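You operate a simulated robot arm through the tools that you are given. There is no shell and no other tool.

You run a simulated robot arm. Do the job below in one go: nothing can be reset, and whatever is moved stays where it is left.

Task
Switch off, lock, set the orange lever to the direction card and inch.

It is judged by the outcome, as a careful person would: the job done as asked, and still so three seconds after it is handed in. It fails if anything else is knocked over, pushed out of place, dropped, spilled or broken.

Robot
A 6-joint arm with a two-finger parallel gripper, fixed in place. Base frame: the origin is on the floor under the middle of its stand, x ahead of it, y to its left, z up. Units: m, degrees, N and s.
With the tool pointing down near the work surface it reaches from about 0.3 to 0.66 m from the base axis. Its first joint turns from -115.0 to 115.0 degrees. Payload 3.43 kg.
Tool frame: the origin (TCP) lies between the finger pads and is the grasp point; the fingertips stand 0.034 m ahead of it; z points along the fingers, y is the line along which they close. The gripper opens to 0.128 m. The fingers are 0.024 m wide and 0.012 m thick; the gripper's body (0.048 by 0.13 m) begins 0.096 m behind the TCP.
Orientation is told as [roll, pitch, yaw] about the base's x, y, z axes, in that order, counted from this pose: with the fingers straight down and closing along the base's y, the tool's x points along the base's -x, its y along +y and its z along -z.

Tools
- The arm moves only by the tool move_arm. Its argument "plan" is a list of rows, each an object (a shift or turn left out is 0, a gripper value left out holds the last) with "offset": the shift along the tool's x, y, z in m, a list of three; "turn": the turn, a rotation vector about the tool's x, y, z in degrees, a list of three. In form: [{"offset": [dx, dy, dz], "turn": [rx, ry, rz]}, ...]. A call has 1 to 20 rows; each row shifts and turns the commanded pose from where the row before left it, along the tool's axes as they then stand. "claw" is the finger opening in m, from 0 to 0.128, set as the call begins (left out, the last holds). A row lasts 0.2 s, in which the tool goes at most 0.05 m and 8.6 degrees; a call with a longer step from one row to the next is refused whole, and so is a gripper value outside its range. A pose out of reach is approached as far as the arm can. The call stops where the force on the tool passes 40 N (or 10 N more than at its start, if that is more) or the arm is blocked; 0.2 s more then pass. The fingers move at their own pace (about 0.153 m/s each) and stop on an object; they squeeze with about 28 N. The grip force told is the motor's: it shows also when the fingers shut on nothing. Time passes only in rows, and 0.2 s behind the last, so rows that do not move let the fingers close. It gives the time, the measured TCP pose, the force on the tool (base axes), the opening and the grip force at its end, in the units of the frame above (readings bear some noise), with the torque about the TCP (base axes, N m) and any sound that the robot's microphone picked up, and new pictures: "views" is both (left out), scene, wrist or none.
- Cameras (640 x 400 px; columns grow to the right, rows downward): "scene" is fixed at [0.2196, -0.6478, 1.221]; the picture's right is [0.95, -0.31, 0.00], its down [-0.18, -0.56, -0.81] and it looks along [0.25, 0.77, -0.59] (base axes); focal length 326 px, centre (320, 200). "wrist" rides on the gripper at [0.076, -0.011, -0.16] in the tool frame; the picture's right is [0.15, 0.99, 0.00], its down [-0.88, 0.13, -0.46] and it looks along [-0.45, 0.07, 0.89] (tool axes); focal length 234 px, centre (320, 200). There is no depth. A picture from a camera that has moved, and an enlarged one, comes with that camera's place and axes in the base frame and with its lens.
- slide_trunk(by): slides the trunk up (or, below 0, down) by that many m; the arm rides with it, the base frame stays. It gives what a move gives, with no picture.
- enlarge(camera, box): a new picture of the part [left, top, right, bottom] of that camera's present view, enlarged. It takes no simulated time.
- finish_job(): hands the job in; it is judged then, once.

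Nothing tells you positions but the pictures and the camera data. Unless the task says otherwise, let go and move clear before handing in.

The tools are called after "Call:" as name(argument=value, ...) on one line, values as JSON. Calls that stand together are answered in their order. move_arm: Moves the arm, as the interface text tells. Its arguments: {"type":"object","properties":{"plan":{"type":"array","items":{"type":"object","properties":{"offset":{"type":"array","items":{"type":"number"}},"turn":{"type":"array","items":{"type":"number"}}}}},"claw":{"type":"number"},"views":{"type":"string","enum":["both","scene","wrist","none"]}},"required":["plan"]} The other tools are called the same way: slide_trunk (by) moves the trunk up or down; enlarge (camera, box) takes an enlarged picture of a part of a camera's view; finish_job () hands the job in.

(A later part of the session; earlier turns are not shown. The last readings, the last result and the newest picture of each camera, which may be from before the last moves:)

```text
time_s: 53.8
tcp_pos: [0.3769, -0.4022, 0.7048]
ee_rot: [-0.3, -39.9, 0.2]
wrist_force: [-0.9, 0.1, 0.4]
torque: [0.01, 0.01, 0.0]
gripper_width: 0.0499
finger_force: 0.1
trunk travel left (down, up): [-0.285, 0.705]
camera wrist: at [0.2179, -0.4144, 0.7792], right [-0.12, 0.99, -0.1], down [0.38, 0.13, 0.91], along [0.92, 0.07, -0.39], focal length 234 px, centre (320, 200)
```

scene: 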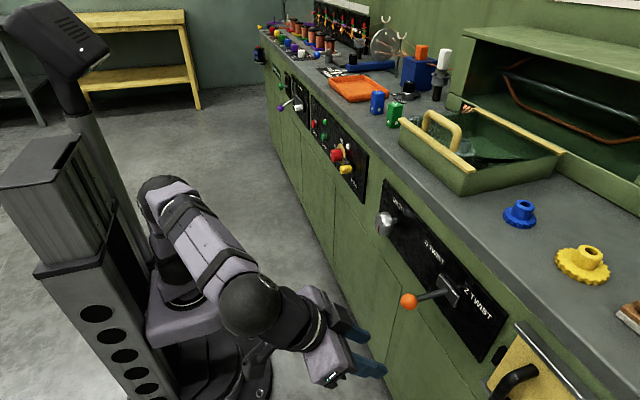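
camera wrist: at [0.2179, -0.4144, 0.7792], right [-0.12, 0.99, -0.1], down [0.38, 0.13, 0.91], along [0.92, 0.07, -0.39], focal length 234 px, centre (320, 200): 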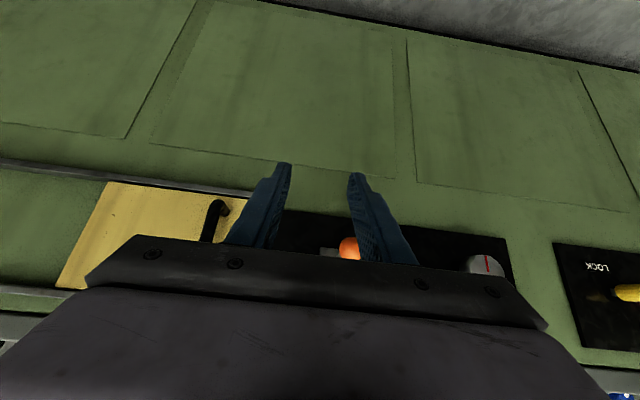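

Fully in reach on this branch. I'll continue tilting to horizontal.

Call:
move_arm(plan=[{"turn": [0, -8.4, 0]}, {"turn": [0, -8.4, 0]}, {"turn": [0, -8.4, 0]}, {"turn": [0, -8.4, 0]}, {"turn": [0, -8.4, 0]}, {"turn": [0, -8.2, 0]}])

```text
time_s: 55.2
tcp_pos: [0.3776, -0.4018, 0.7056]
ee_rot: [-107.8, -89.8, 107.9]
wrist_force: [0.8, 0.0, 0.4]
torque: [0.01, 0.0, -0.02]
gripper_width: 0.0501
finger_force: 0.1
trunk travel left (down, up): [-0.285, 0.705]
camera wrist: at [0.2187, -0.4145, 0.6289], right [0.0, 0.99, -0.15], down [-0.46, 0.13, 0.88], along [0.89, 0.07, 0.45], focal length 234 px, centre (320, 200)
```

scene: 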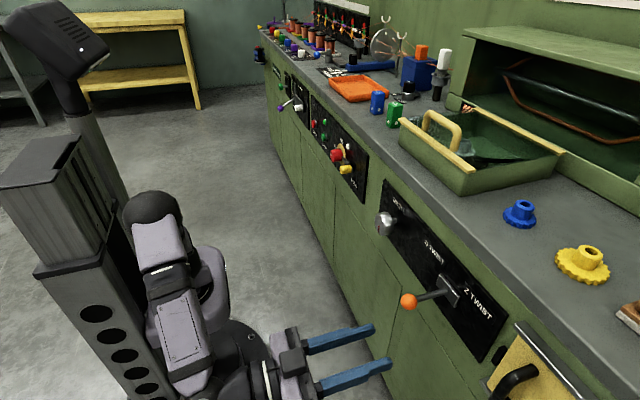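
wrist: 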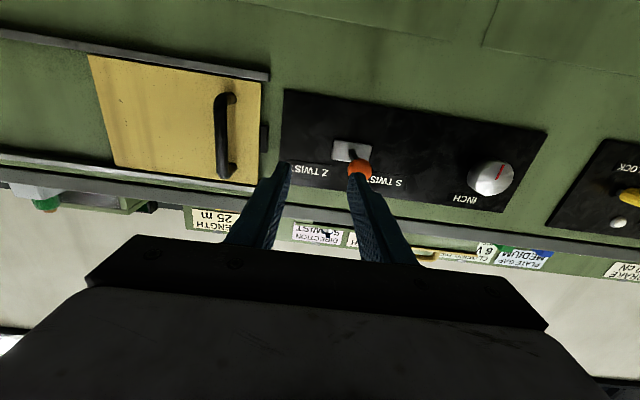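

The tool is horizontal and square to the lever panel. I'll zoom in to locate the ball and lever gate precisely.

Call:
enlarge(camera="wrist", box=[270, 80, 450, 220])

Call:
enlarge(camera="wrist", box=[430, 120, 560, 220])

Call:
enlarge(camera="scene", box=[360, 170, 520, 370])

```text
2.86 times, centred on (360, 150) of wrist
camera zoom: at [0.2187, -0.4145, 0.6289], right [0.0, 0.99, -0.15], down [-0.46, 0.13, 0.88], along [0.89, 0.07, 0.45], focal length 669 px, centre (206, 343)
```

zoom: 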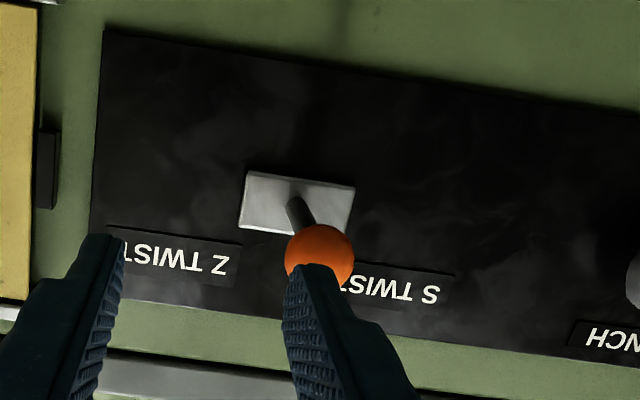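

```text
4.00 times, centred on (495, 170) of wrist
camera zoom: at [0.2187, -0.4145, 0.6289], right [0.0, 0.99, -0.15], down [-0.46, 0.13, 0.88], along [0.89, 0.07, 0.45], focal length 937 px, centre (-380, 320)
```

zoom: 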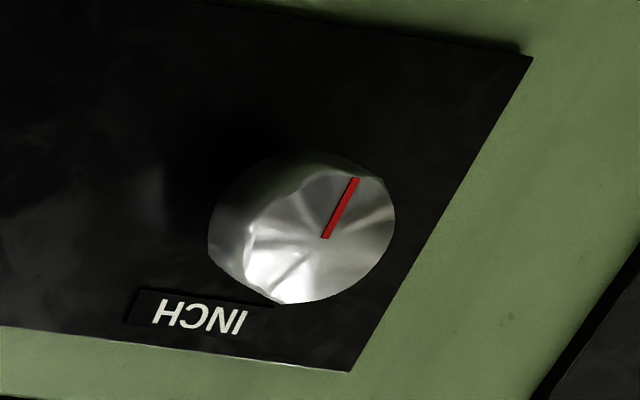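

```text
2.00 times, centred on (440, 270) of scene
camera zoom: at [0.2196, -0.6478, 1.221], right [0.95, -0.31, 0.0], down [-0.18, -0.56, -0.81], along [0.25, 0.77, -0.59], focal length 652 px, centre (80, 60)
```

zoom: 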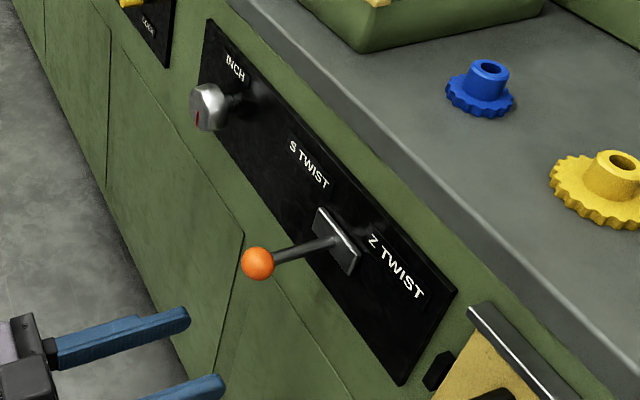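

The lever ball is at about (0.487, −0.351, 0.717), pointing straight out (neutral). I'll align the open fingers around it first.

Call:
move_arm(plan=[{"offset": [-0.006, 0.0255, 0.01]}, {"offset": [-0.0055, 0.0255, 0.01]}, {"offset": [0, 0, 0]}], claw=0.05)

Call:
enlarge(camera="wrist", box=[230, 90, 410, 230])

```text
time_s: 56.0
tcp_pos: [0.3983, -0.3518, 0.7162]
ee_rot: [-58.3, -89.9, 58.7]
wrist_force: [0.7, -0.2, 0.4]
torque: [0.03, -0.01, 0.01]
gripper_width: 0.0498
finger_force: 0.0
trunk travel left (down, up): [-0.285, 0.705]
camera wrist: at [0.2385, -0.3634, 0.6404], right [0.0, 0.99, -0.15], down [-0.46, 0.13, 0.88], along [0.89, 0.07, 0.45], focal length 234 px, centre (320, 200)
```

scene: 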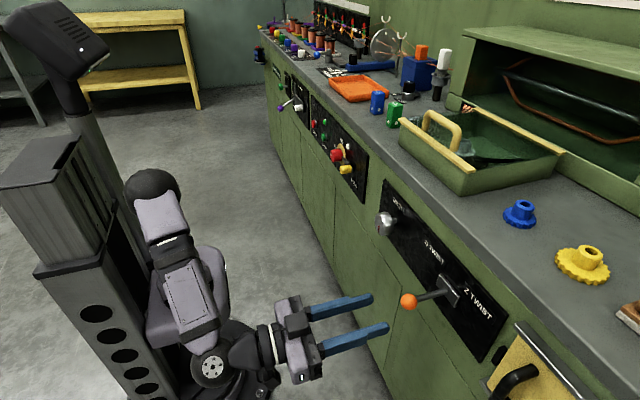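
wrist: 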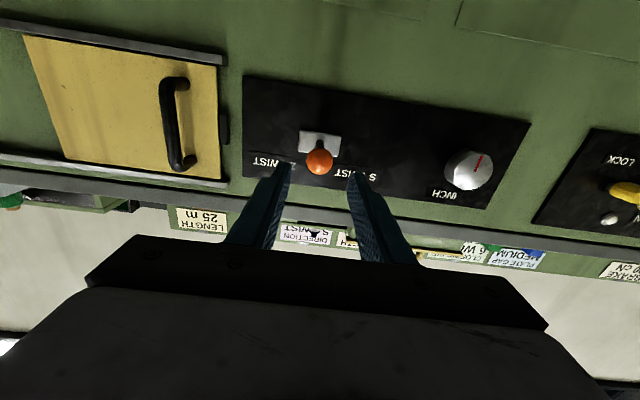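

```text
2.86 times, centred on (320, 160) of wrist
camera zoom: at [0.2385, -0.3634, 0.6404], right [0.0, 0.99, -0.15], down [-0.46, 0.13, 0.88], along [0.89, 0.07, 0.45], focal length 669 px, centre (320, 314)
```

zoom: 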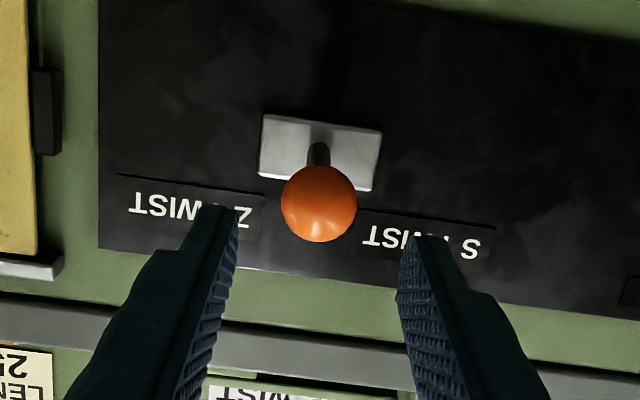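

The ball is centred between the fingers. I'll advance so they straddle it.

Call:
move_arm(plan=[{"offset": [-0.002, 0, 0.037]}, {"offset": [0, 0, 0.035]}, {"offset": [0, 0, 0]}], claw=0.05)

Call:
enlarge(camera="scene", box=[340, 210, 500, 350])

Call:
enlarge(camera="wrist", box=[230, 90, 410, 230])

```text
time_s: 56.8
tcp_pos: [0.4691, -0.3514, 0.716]
ee_rot: [-57.7, -90.0, 57.8]
wrist_force: [0.1, 1.2, -0.3]
torque: [0.01, 0.0, 0.0]
gripper_width: 0.0498
finger_force: 0.1
trunk travel left (down, up): [-0.285, 0.705]
camera wrist: at [0.3105, -0.3636, 0.6412], right [0.0, 0.99, -0.15], down [-0.46, 0.13, 0.88], along [0.89, 0.07, 0.45], focal length 234 px, centre (320, 200)
```

scene: 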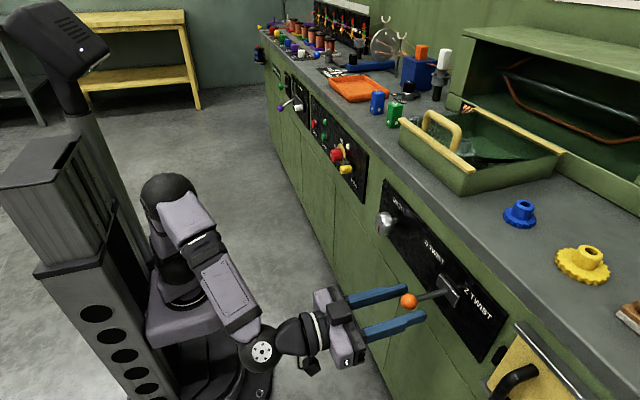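
wrist: 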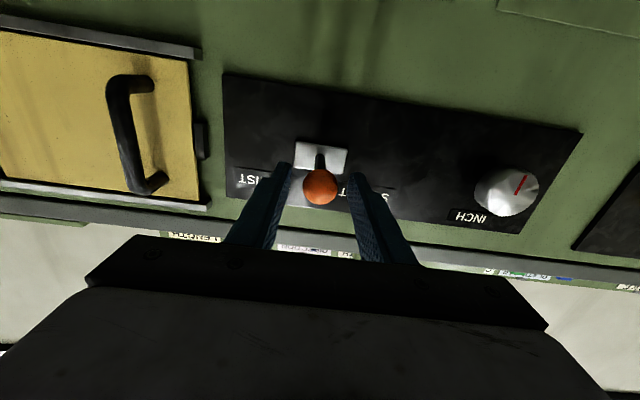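

```text
2.86 times, centred on (420, 280) of scene
camera zoom: at [0.2196, -0.6478, 1.221], right [0.95, -0.31, 0.0], down [-0.18, -0.56, -0.81], along [0.25, 0.77, -0.59], focal length 932 px, centre (34, -29)
```

zoom: 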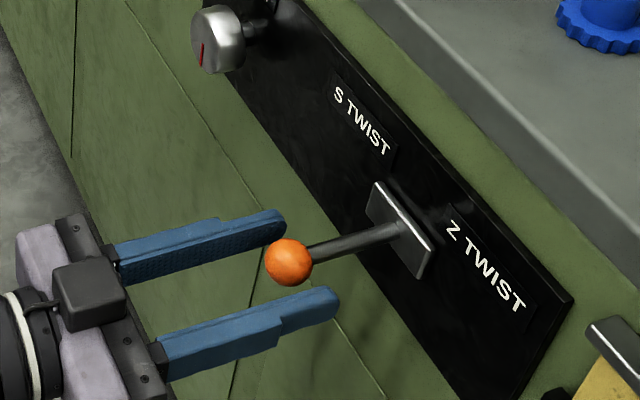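

```text
2.86 times, centred on (320, 160) of wrist
camera zoom: at [0.3105, -0.3636, 0.6412], right [0.0, 0.99, -0.15], down [-0.46, 0.13, 0.88], along [0.89, 0.07, 0.45], focal length 669 px, centre (320, 314)
```

zoom: 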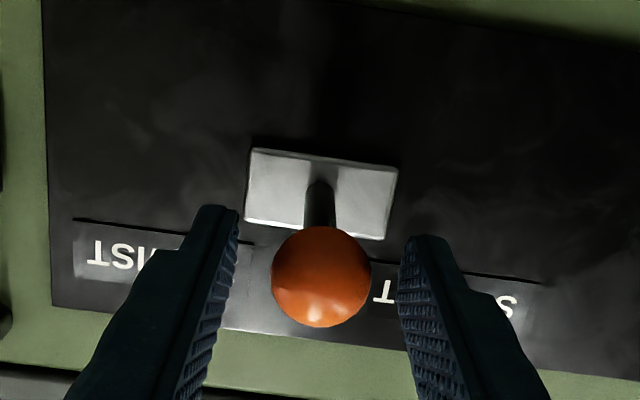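

The ball is straddled. I'll narrow the fingers to a loose cage and push the lever towards S TWIST (+y), following its arc.

Call:
move_arm(plan=[{"offset": [0, 0, 0]}, {"offset": [0, 0.007, 0.0003]}, {"offset": [0, 0.007, 0.001]}, {"offset": [0, 0.007, 0.0015]}, {"offset": [0, 0.007, 0.002]}], claw=0.036)

Call:
enlarge(camera="scene", box=[340, 210, 500, 350])

Call:
enlarge(camera="wrist", box=[230, 90, 410, 230])

```text
time_s: 58.0
tcp_pos: [0.4735, -0.3221, 0.718]
ee_rot: [-50.7, -89.9, 51.0]
wrist_force: [-0.6, -1.9, 0.0]
torque: [0.0, 0.01, -0.05]
gripper_width: 0.0373
finger_force: 1.5
trunk travel left (down, up): [-0.285, 0.705]
camera wrist: at [0.3151, -0.335, 0.6419], right [0.0, 0.99, -0.15], down [-0.46, 0.13, 0.88], along [0.89, 0.07, 0.45], focal length 234 px, centre (320, 200)
```

scene: 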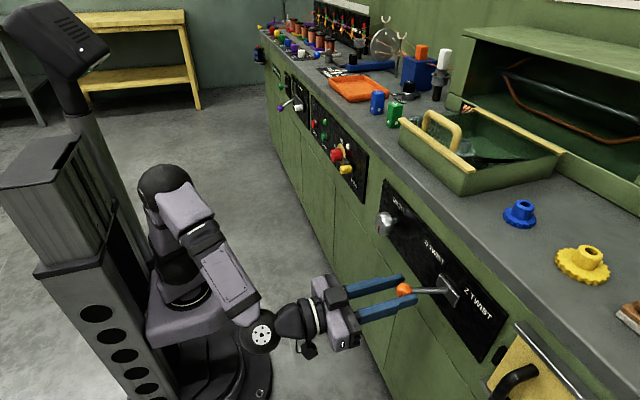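
wrist: 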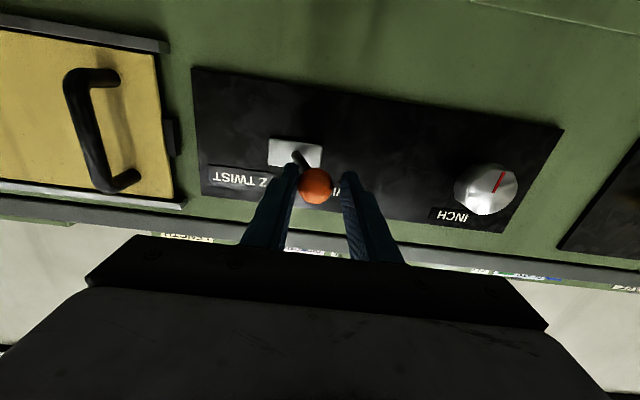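

```text
2.86 times, centred on (420, 280) of scene
camera zoom: at [0.2196, -0.6478, 1.221], right [0.95, -0.31, 0.0], down [-0.18, -0.56, -0.81], along [0.25, 0.77, -0.59], focal length 932 px, centre (34, -29)
```

zoom: 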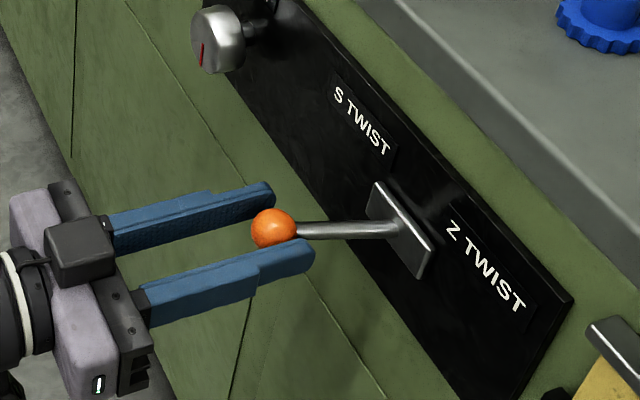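

```text
2.86 times, centred on (320, 160) of wrist
camera zoom: at [0.3151, -0.335, 0.6419], right [0.0, 0.99, -0.15], down [-0.46, 0.13, 0.88], along [0.89, 0.07, 0.45], focal length 669 px, centre (320, 314)
```

zoom: 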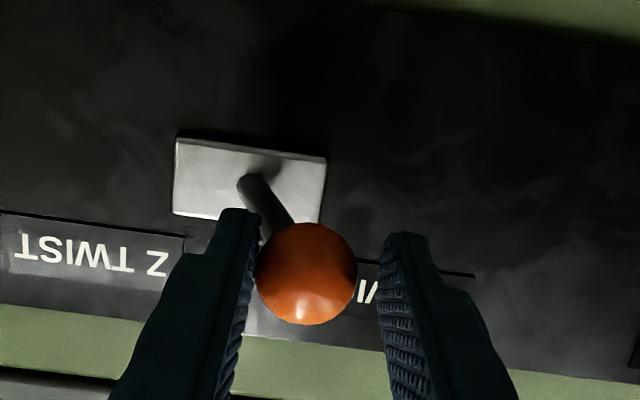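

The lever swings easily towards S. I'll continue along its arc, watching for the stop.

Call:
move_arm(plan=[{"offset": [0, 0.005, 0.002]}, {"offset": [0, 0.005, 0.0025]}, {"offset": [0, 0.005, 0.003]}], claw=0.036)

Call:
enlarge(camera="scene", box=[340, 210, 500, 350])

Call:
enlarge(camera="wrist", box=[230, 90, 410, 230])

```text
time_s: 58.8
tcp_pos: [0.4809, -0.3092, 0.7177]
ee_rot: [-50.7, -89.9, 50.7]
wrist_force: [-5.7, -4.3, 0.0]
torque: [-0.01, -0.03, -0.25]
gripper_width: 0.0384
finger_force: 2.5
trunk travel left (down, up): [-0.285, 0.705]
camera wrist: at [0.3222, -0.321, 0.6423], right [0.0, 0.99, -0.15], down [-0.45, 0.13, 0.88], along [0.89, 0.07, 0.45], focal length 234 px, centre (320, 200)
```

scene: 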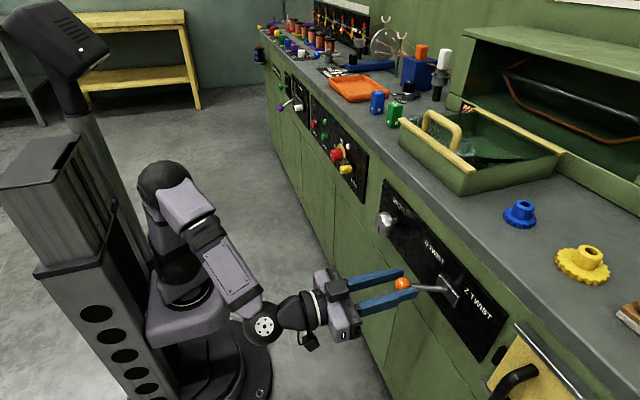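
wrist: 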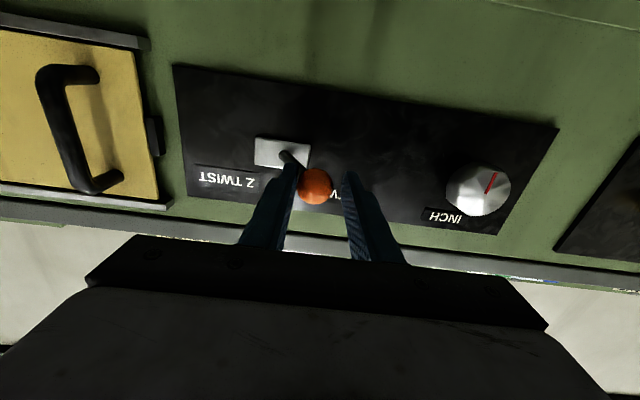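

```text
2.86 times, centred on (420, 280) of scene
camera zoom: at [0.2196, -0.6478, 1.221], right [0.95, -0.31, 0.0], down [-0.18, -0.56, -0.81], along [0.25, 0.77, -0.59], focal length 932 px, centre (34, -29)
```

zoom: 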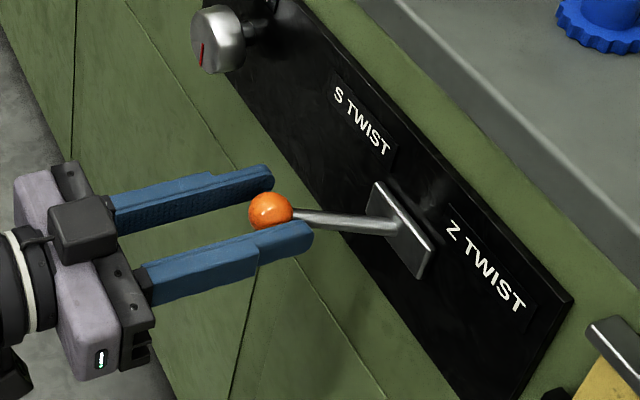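

```text
2.86 times, centred on (320, 160) of wrist
camera zoom: at [0.3222, -0.321, 0.6423], right [0.0, 0.99, -0.15], down [-0.45, 0.13, 0.88], along [0.89, 0.07, 0.45], focal length 669 px, centre (320, 314)
```

zoom: 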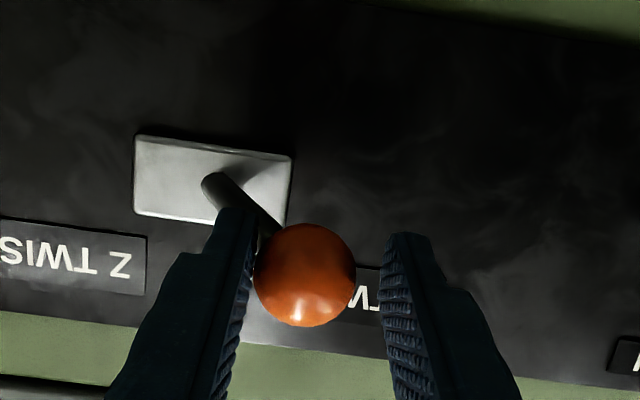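

Call:
move_arm(plan=[{"offset": [0, 0.004, -0.001]}, {"offset": [0, 0.004, 0]}, {"offset": [0, 0.004, 0]}], claw=0.036)

Call:
enlarge(camera="scene", box=[340, 210, 500, 350])

Call:
enlarge(camera="wrist", box=[230, 90, 410, 230])

```text
time_s: 59.6
tcp_pos: [0.4807, -0.3005, 0.7188]
ee_rot: [78.1, -89.9, -78.6]
wrist_force: [8.0, -28.6, 4.1]
torque: [-0.06, 0.09, -0.41]
gripper_width: 0.0529
finger_force: 14.9
trunk travel left (down, up): [-0.285, 0.705]
camera wrist: at [0.3213, -0.3112, 0.642], right [0.01, 0.99, -0.14], down [-0.45, 0.13, 0.88], along [0.89, 0.06, 0.45], focal length 234 px, centre (320, 200)
```

scene: 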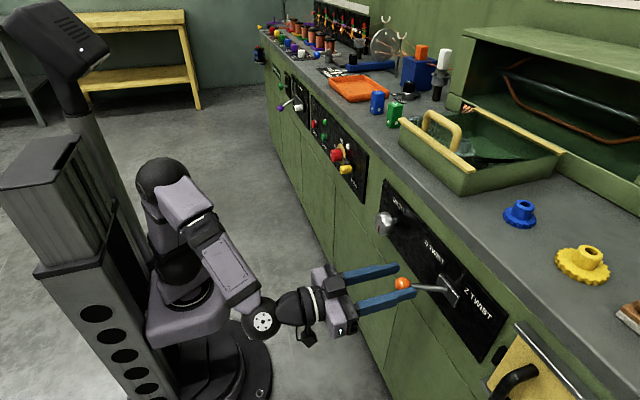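
wrist: 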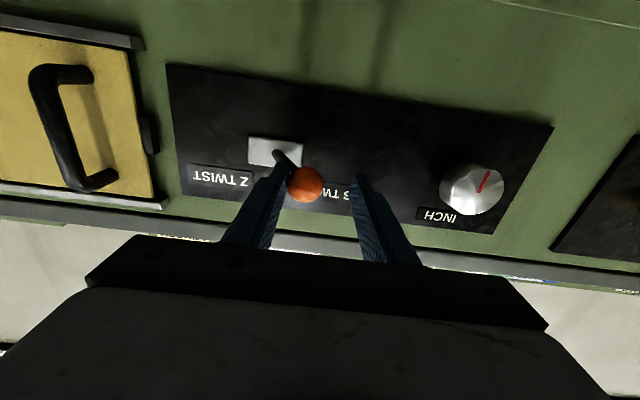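

```text
2.86 times, centred on (420, 280) of scene
camera zoom: at [0.2196, -0.6478, 1.221], right [0.95, -0.31, 0.0], down [-0.18, -0.56, -0.81], along [0.25, 0.77, -0.59], focal length 932 px, centre (34, -29)
```

zoom: 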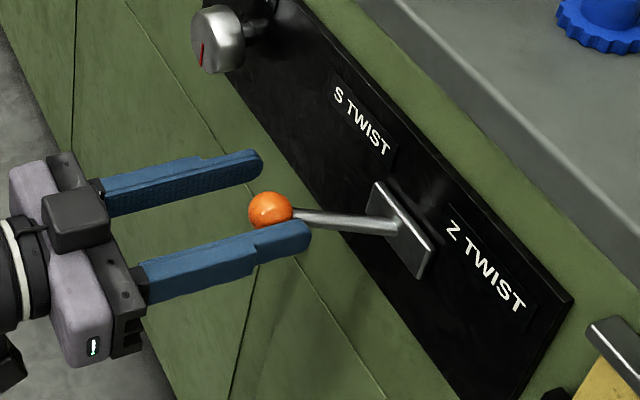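

```text
2.86 times, centred on (320, 160) of wrist
camera zoom: at [0.3213, -0.3112, 0.642], right [0.01, 0.99, -0.14], down [-0.45, 0.13, 0.88], along [0.89, 0.06, 0.45], focal length 669 px, centre (320, 314)
```

zoom: 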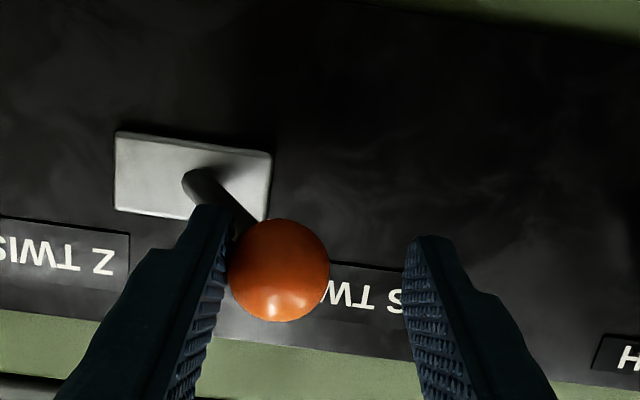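

The lever hit its stop at the S side (28 N). I'll ease off, open the fingers around it without dragging, and retract.

Call:
move_arm(plan=[{"offset": [0, -0.005, 0]}, {"offset": [0, -0.004, 0]}, {"offset": [0, 0, 0]}], claw=0.066, views="wrist")

Call:
enlarge(camera="scene", box=[340, 210, 500, 350])

Call:
enlarge(camera="wrist", box=[230, 90, 410, 230])

```text
time_s: 60.4
tcp_pos: [0.4809, -0.3042, 0.7187]
ee_rot: [-52.2, -89.9, 52.5]
wrist_force: [0.3, -0.7, 0.1]
torque: [0.0, -0.03, 0.0]
gripper_width: 0.0662
finger_force: 0.0
trunk travel left (down, up): [-0.285, 0.705]
camera wrist: at [0.3214, -0.3172, 0.6425], right [-0.01, 0.99, -0.15], down [-0.46, 0.13, 0.88], along [0.89, 0.07, 0.45], focal length 234 px, centre (320, 200)
```

wrist: 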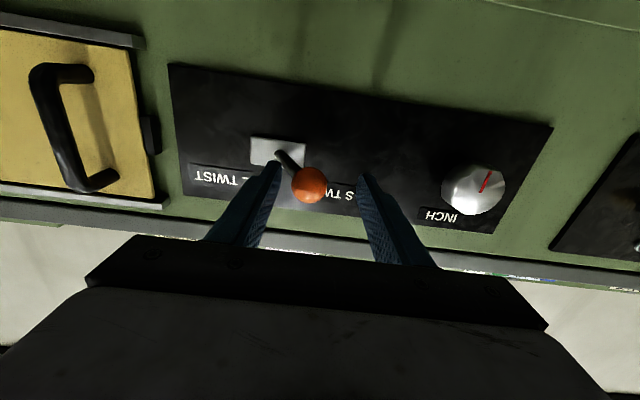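

```text
2.86 times, centred on (420, 280) of scene
camera zoom: at [0.2196, -0.6478, 1.221], right [0.95, -0.31, 0.0], down [-0.18, -0.56, -0.81], along [0.25, 0.77, -0.59], focal length 932 px, centre (34, -29)
```

zoom: 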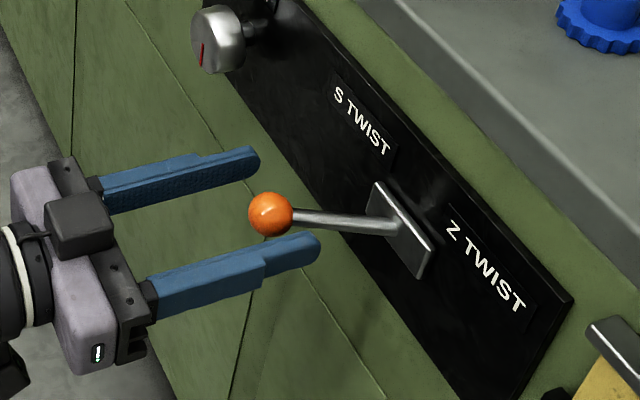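

```text
2.86 times, centred on (320, 160) of wrist
camera zoom: at [0.3214, -0.3172, 0.6425], right [-0.01, 0.99, -0.15], down [-0.46, 0.13, 0.88], along [0.89, 0.07, 0.45], focal length 669 px, centre (320, 314)
```

zoom: 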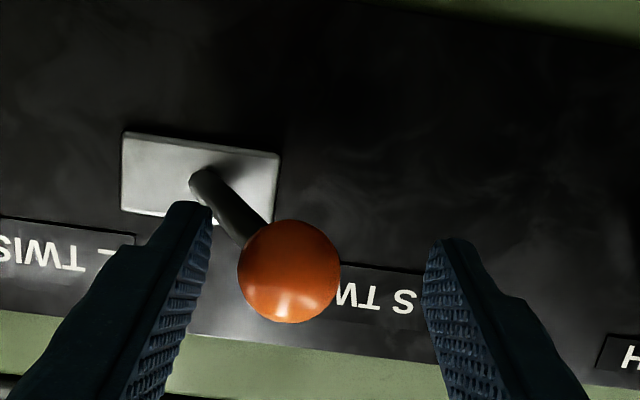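

Call:
move_arm(plan=[{"offset": [0, -0.002, -0.03]}, {"offset": [0, 0, -0.03]}, {"offset": [0, 0, -0.02]}, {"offset": [0, 0, 0]}], claw=0.066)

Call:
enlarge(camera="scene", box=[340, 210, 500, 350])

Call:
enlarge(camera="wrist", box=[230, 90, 410, 230])

```text
time_s: 61.4
tcp_pos: [0.3995, -0.3058, 0.7175]
ee_rot: [-48.9, -89.9, 49.2]
wrist_force: [0.4, 0.3, 0.3]
torque: [-0.01, 0.04, -0.01]
gripper_width: 0.0661
finger_force: 0.1
trunk travel left (down, up): [-0.285, 0.705]
camera wrist: at [0.2411, -0.3196, 0.6425], right [0.0, 0.99, -0.15], down [-0.46, 0.13, 0.88], along [0.89, 0.07, 0.45], focal length 234 px, centre (320, 200)
```

scene: 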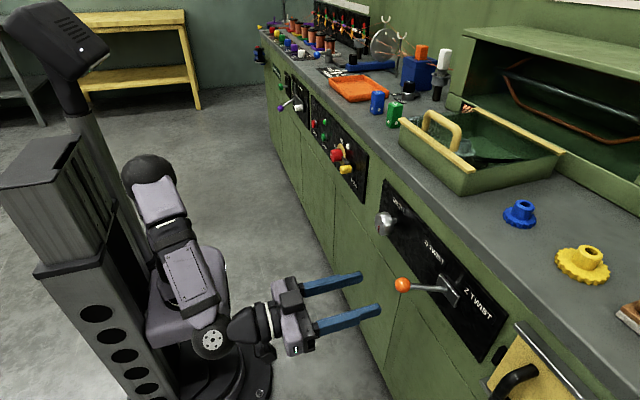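
wrist: 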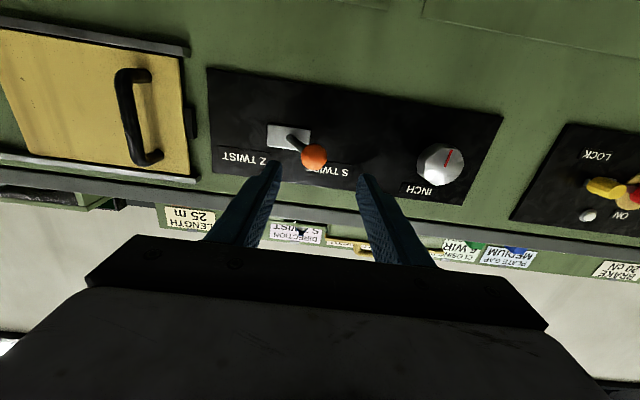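

```text
2.86 times, centred on (420, 280) of scene
camera zoom: at [0.2196, -0.6478, 1.221], right [0.95, -0.31, 0.0], down [-0.18, -0.56, -0.81], along [0.25, 0.77, -0.59], focal length 932 px, centre (34, -29)
```

zoom: 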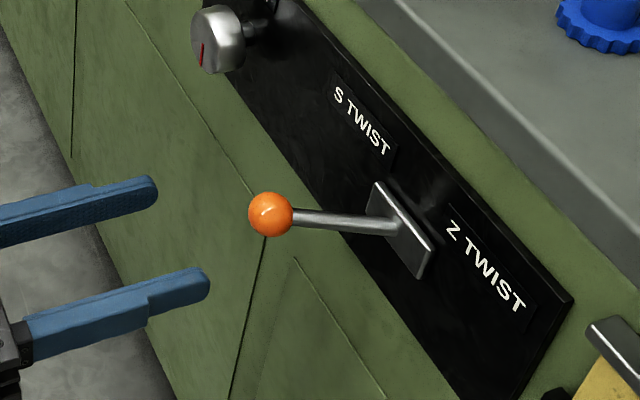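

```text
2.86 times, centred on (320, 160) of wrist
camera zoom: at [0.2411, -0.3196, 0.6425], right [0.0, 0.99, -0.15], down [-0.46, 0.13, 0.88], along [0.89, 0.07, 0.45], focal length 669 px, centre (320, 314)
```

zoom: 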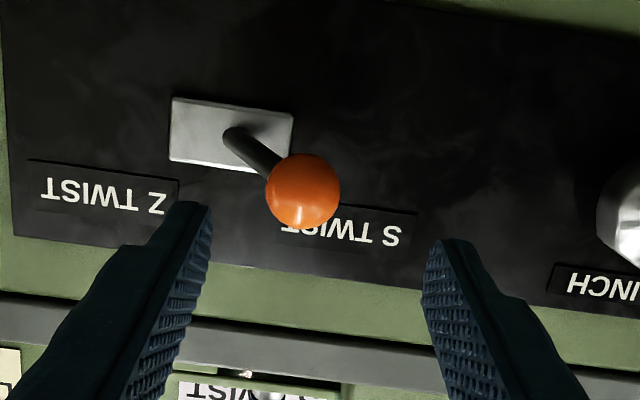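

The lever holds at S TWIST after release. Next is the INCH knob at y≈−0.14; I'll move in front of it at a safe standoff and take a baseline look at the machine and knob.

Call:
move_arm(plan=[{"offset": [0, 0.04, 0.004]}, {"offset": [0, 0.04, 0.004]}, {"offset": [0, 0.04, 0.006]}, {"offset": [0, 0.04, 0.006]}], claw=0.085)

Call:
enlarge(camera="wrist", box=[230, 90, 410, 230])

Call:
enlarge(camera="scene", box=[300, 0, 460, 100])

Call:
enlarge(camera="scene", box=[340, 170, 440, 260])

```text
time_s: 62.4
tcp_pos: [0.4318, -0.1591, 0.7337]
ee_rot: [-31.8, -89.8, 32.0]
wrist_force: [0.4, -0.6, -0.7]
torque: [0.03, -0.01, 0.02]
gripper_width: 0.0848
finger_force: 0.0
out of reach, approached as far as the arm can: row 4
trunk travel left (down, up): [-0.285, 0.705]
camera wrist: at [0.2729, -0.1722, 0.6574], right [-0.01, 0.99, -0.15], down [-0.45, 0.13, 0.88], along [0.89, 0.07, 0.45], focal length 234 px, centre (320, 200)
```

scene: 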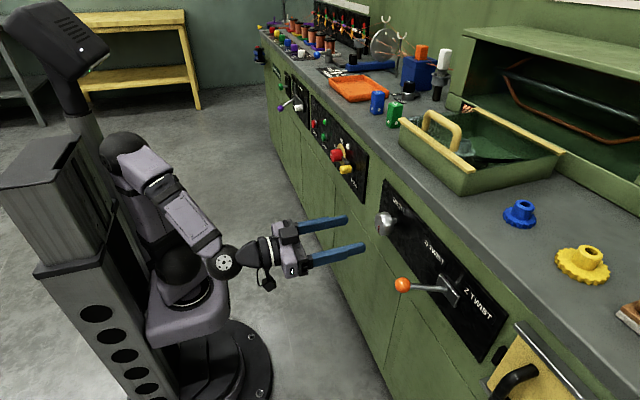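
wrist: 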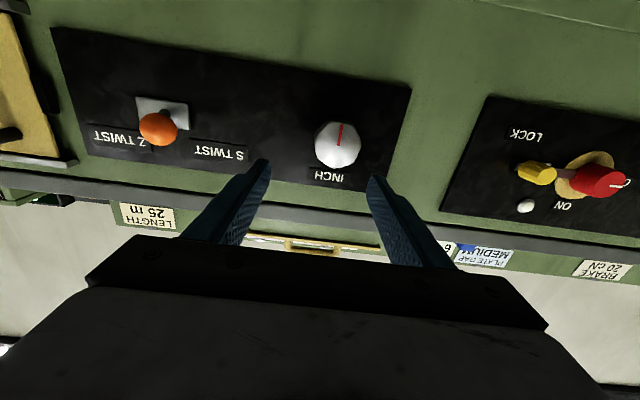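

```text
2.86 times, centred on (320, 160) of wrist
camera zoom: at [0.2729, -0.1722, 0.6574], right [-0.01, 0.99, -0.15], down [-0.45, 0.13, 0.88], along [0.89, 0.07, 0.45], focal length 669 px, centre (320, 314)
```

zoom: 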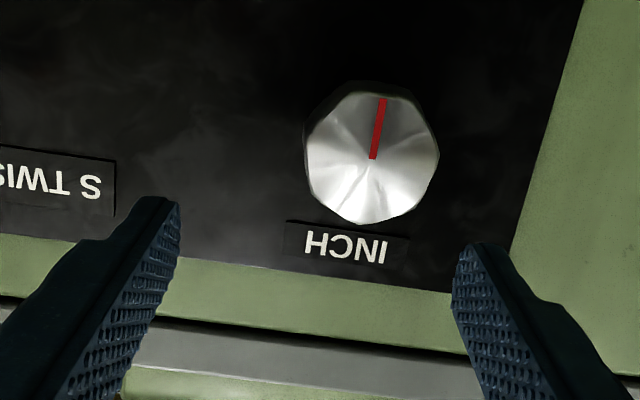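

```text
4.00 times, centred on (380, 50) of scene
camera zoom: at [0.2196, -0.6478, 1.221], right [0.95, -0.31, 0.0], down [-0.18, -0.56, -0.81], along [0.25, 0.77, -0.59], focal length 1305 px, centre (80, 800)
```

zoom: 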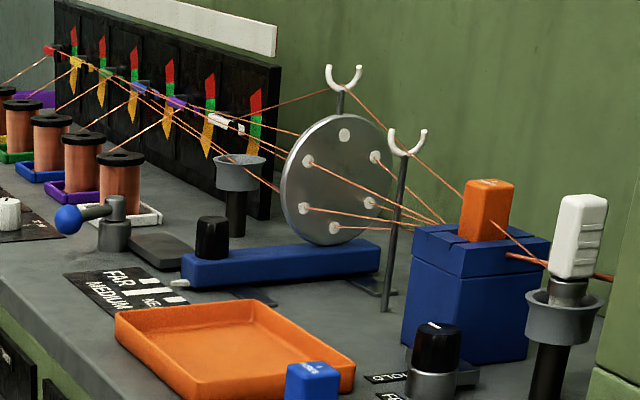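

```text
4.44 times, centred on (390, 215) of scene
camera zoom: at [0.2196, -0.6478, 1.221], right [0.95, -0.31, 0.0], down [-0.18, -0.56, -0.81], along [0.25, 0.77, -0.59], focal length 1450 px, centre (9, 133)
```

zoom: 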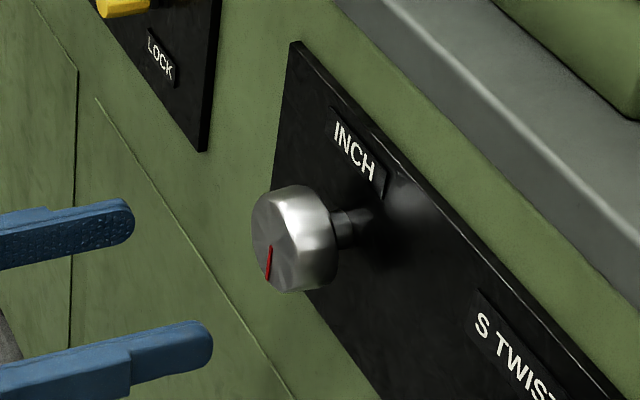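

The knob has a red mark pointing straight down, on an axis at about y=−0.142, z=0.717. I'll move to a reachable standoff just in front of it.

Call:
move_arm(plan=[{"offset": [0.0085, 0, 0.023]}, {"offset": [0.008, 0, 0.022]}, {"offset": [0, 0.017, 0.008]}, {"offset": [0, 0, 0]}], claw=0.085)

Call:
enlarge(camera="wrist", box=[230, 90, 410, 230])

Call:
enlarge(camera="scene", box=[330, 170, 450, 260])

```text
time_s: 63.4
tcp_pos: [0.4838, -0.1426, 0.718]
ee_rot: [-62.8, -89.8, 63.0]
wrist_force: [0.0, 0.5, -0.6]
torque: [0.01, -0.02, -0.02]
gripper_width: 0.085
finger_force: 0.2
trunk travel left (down, up): [-0.285, 0.705]
camera wrist: at [0.3242, -0.1554, 0.6411], right [0.0, 0.99, -0.15], down [-0.46, 0.13, 0.88], along [0.89, 0.07, 0.45], focal length 234 px, centre (320, 200)
```

scene: 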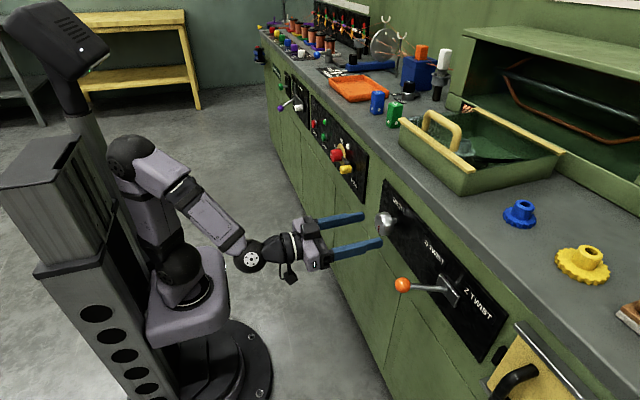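
wrist: 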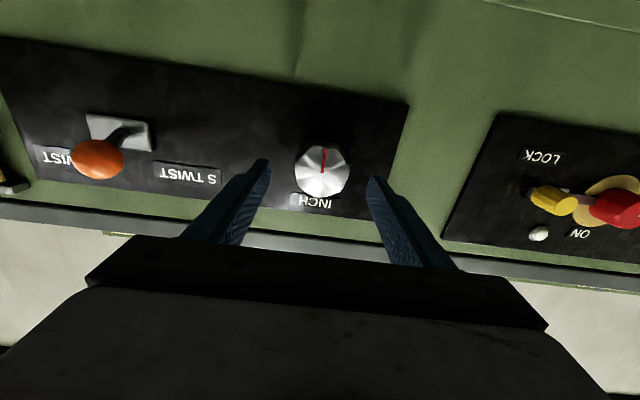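

```text
2.86 times, centred on (320, 160) of wrist
camera zoom: at [0.3242, -0.1554, 0.6411], right [0.0, 0.99, -0.15], down [-0.46, 0.13, 0.88], along [0.89, 0.07, 0.45], focal length 669 px, centre (320, 314)
```

zoom: 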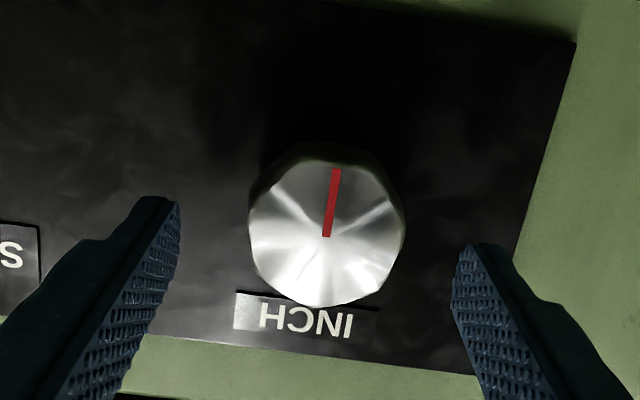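

```text
4.44 times, centred on (390, 215) of scene
camera zoom: at [0.2196, -0.6478, 1.221], right [0.95, -0.31, 0.0], down [-0.18, -0.56, -0.81], along [0.25, 0.77, -0.59], focal length 1450 px, centre (9, 133)
```

zoom: 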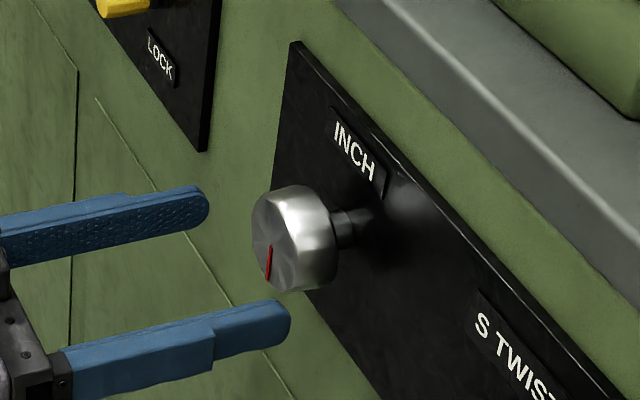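

The INCH knob (about 51 mm across) is centred between the fingers. I'll advance to straddle it and close.

Call:
move_arm(plan=[{"offset": [0.001, 0.001, 0.018]}, {"offset": [0, 0, 0.018]}, {"offset": [0, 0, 0]}], claw=0.085, views="wrist")

Call:
enlarge(camera="wrist", box=[230, 90, 410, 230])

Call:
enlarge(camera="scene", box=[330, 170, 450, 260])

```text
time_s: 64.2
tcp_pos: [0.5191, -0.1417, 0.7164]
ee_rot: [-61.3, -89.8, 61.5]
wrist_force: [-0.5, -0.3, 0.9]
torque: [-0.01, -0.03, -0.03]
gripper_width: 0.0848
finger_force: 0.1
trunk travel left (down, up): [-0.285, 0.705]
camera wrist: at [0.3598, -0.1542, 0.6405], right [0.0, 0.99, -0.15], down [-0.46, 0.13, 0.88], along [0.89, 0.07, 0.45], focal length 234 px, centre (320, 200)
```

wrist: 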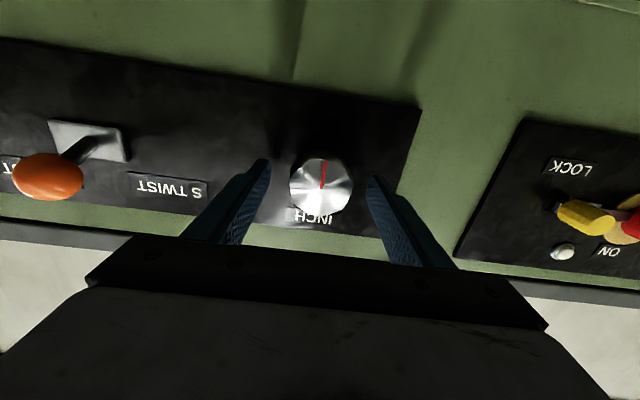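

```text
2.86 times, centred on (320, 160) of wrist
camera zoom: at [0.3598, -0.1542, 0.6405], right [0.0, 0.99, -0.15], down [-0.46, 0.13, 0.88], along [0.89, 0.07, 0.45], focal length 669 px, centre (320, 314)
```

zoom: 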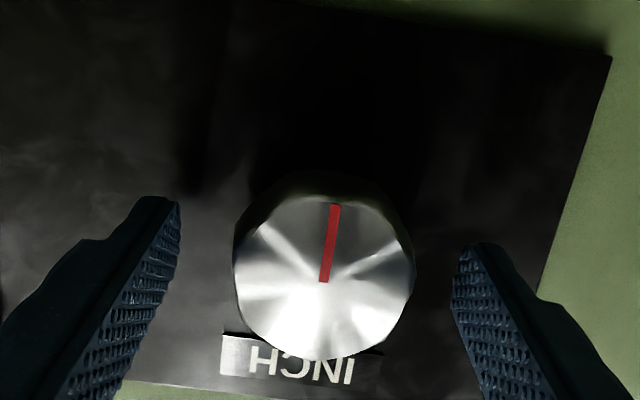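

```text
4.44 times, centred on (390, 215) of scene
camera zoom: at [0.2196, -0.6478, 1.221], right [0.95, -0.31, 0.0], down [-0.18, -0.56, -0.81], along [0.25, 0.77, -0.59], focal length 1450 px, centre (9, 133)
```

zoom: 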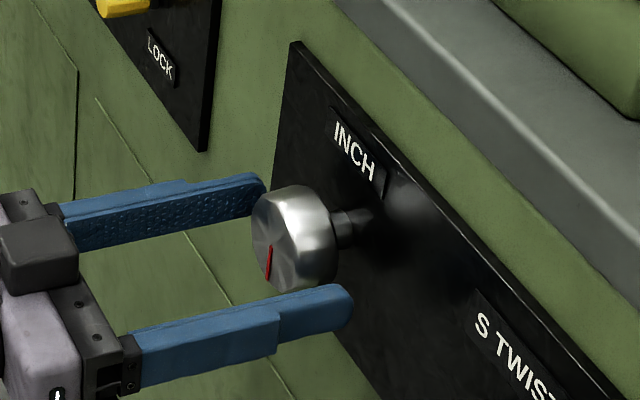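

Call:
move_arm(plan=[{"offset": [0, 0.0008, 0.001]}, {"offset": [0, 0, 0]}, {"offset": [0, 0, 0]}, {"offset": [0, 0, 0]}], claw=0.0, views="wrist")

Call:
enlarge(camera="wrist", box=[230, 90, 410, 230])

Call:
enlarge(camera="scene", box=[330, 170, 450, 260])

```text
time_s: 65.2
tcp_pos: [0.5189, -0.1399, 0.7163]
ee_rot: [-57.4, -89.8, 57.6]
wrist_force: [-10.8, 5.4, -2.6]
torque: [-0.01, -0.41, -0.33]
gripper_width: 0.0577
finger_force: 44.8
trunk travel left (down, up): [-0.285, 0.705]
camera wrist: at [0.36, -0.1531, 0.6406], right [0.0, 0.99, -0.15], down [-0.46, 0.13, 0.88], along [0.89, 0.07, 0.45], focal length 234 px, centre (320, 200)
```

wrist: 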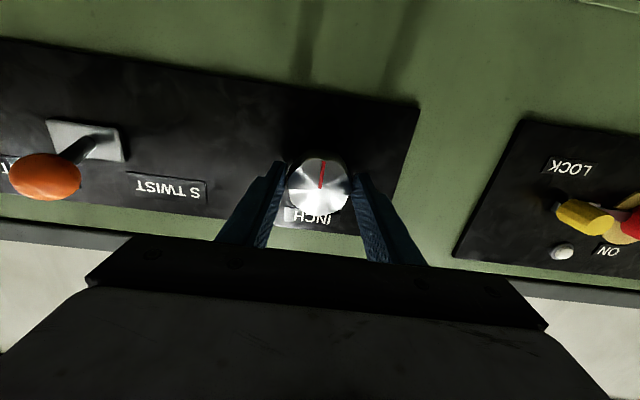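

```text
2.86 times, centred on (320, 160) of wrist
camera zoom: at [0.36, -0.1531, 0.6406], right [0.0, 0.99, -0.15], down [-0.46, 0.13, 0.88], along [0.89, 0.07, 0.45], focal length 669 px, centre (320, 314)
```

zoom: 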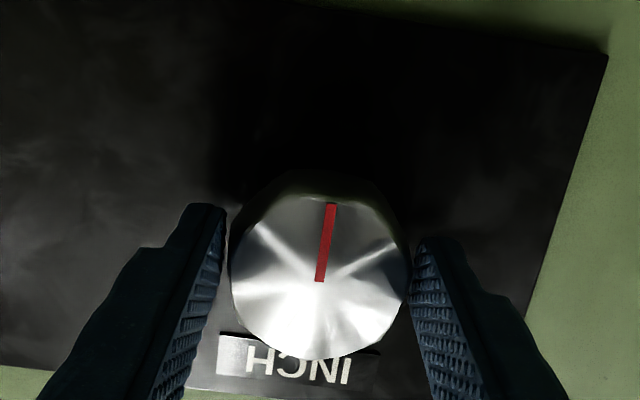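

```text
4.44 times, centred on (390, 215) of scene
camera zoom: at [0.2196, -0.6478, 1.221], right [0.95, -0.31, 0.0], down [-0.18, -0.56, -0.81], along [0.25, 0.77, -0.59], focal length 1450 px, centre (9, 133)
```

zoom: 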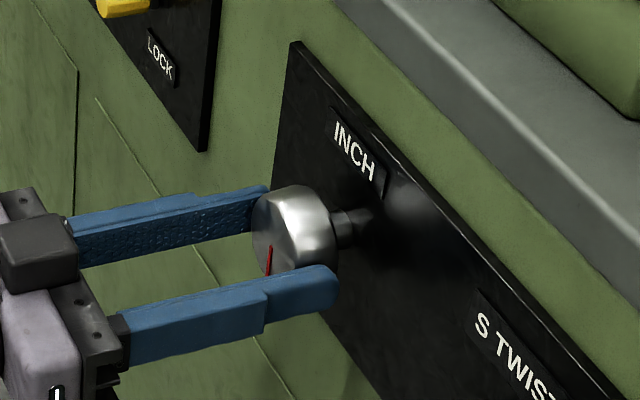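

The knob is gripped. I'll turn it a little clockwise first and check resistance and effect.

Call:
move_arm(plan=[{"turn": [0, 0, 6]}, {"turn": [0, 0, 8]}, {"turn": [0, 0, 8]}, {"turn": [0, 0, 8]}], claw=0.0)

Call:
enlarge(camera="wrist", box=[230, 90, 410, 230])

Call:
enlarge(camera="scene", box=[300, 0, 460, 100])

Call:
enlarge(camera="scene", box=[330, 170, 450, 260])

```text
time_s: 66.2
tcp_pos: [0.5186, -0.1404, 0.7157]
ee_rot: [89.8, -60.1, -89.4]
wrist_force: [-13.6, 17.5, -5.3]
torque: [-0.05, -0.44, 0.03]
gripper_width: 0.0577
finger_force: 44.7
trunk travel left (down, up): [-0.285, 0.705]
camera wrist: at [0.3598, -0.1126, 0.6455], right [-0.01, 0.93, 0.37], down [-0.45, -0.33, 0.83], along [0.89, -0.16, 0.42], focal length 234 px, centre (320, 200)
```

scene: 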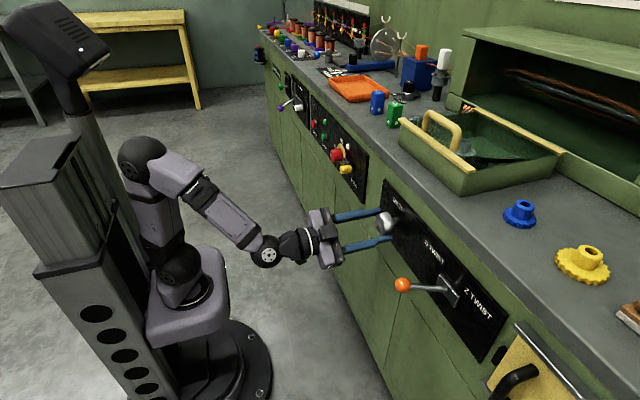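
wrist: 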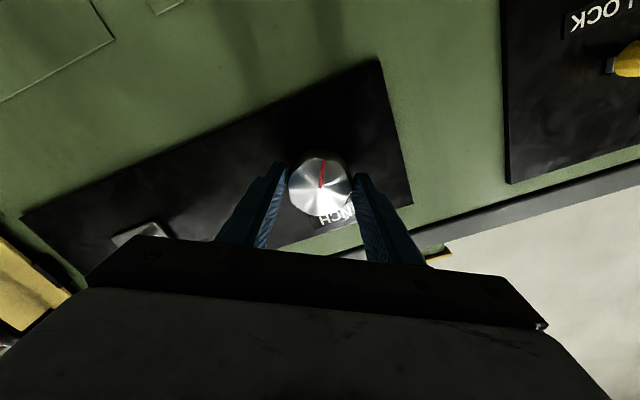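

```text
2.86 times, centred on (320, 160) of wrist
camera zoom: at [0.3598, -0.1126, 0.6455], right [-0.01, 0.93, 0.37], down [-0.45, -0.33, 0.83], along [0.89, -0.16, 0.42], focal length 669 px, centre (320, 314)
```

zoom: 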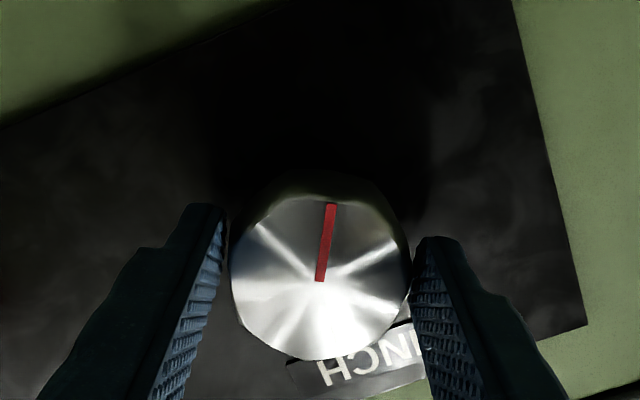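

```text
4.00 times, centred on (380, 50) of scene
camera zoom: at [0.2196, -0.6478, 1.221], right [0.95, -0.31, 0.0], down [-0.18, -0.56, -0.81], along [0.25, 0.77, -0.59], focal length 1305 px, centre (80, 800)
```

zoom: 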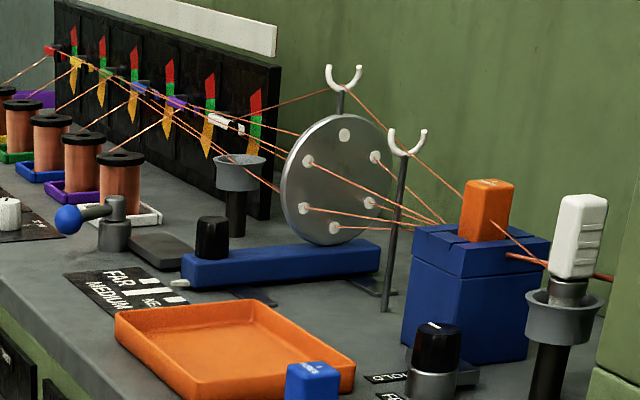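

```text
4.44 times, centred on (390, 215) of scene
camera zoom: at [0.2196, -0.6478, 1.221], right [0.95, -0.31, 0.0], down [-0.18, -0.56, -0.81], along [0.25, 0.77, -0.59], focal length 1450 px, centre (9, 133)
```

zoom: 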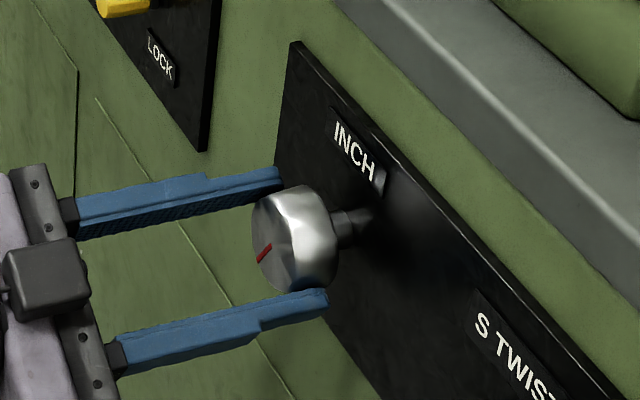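

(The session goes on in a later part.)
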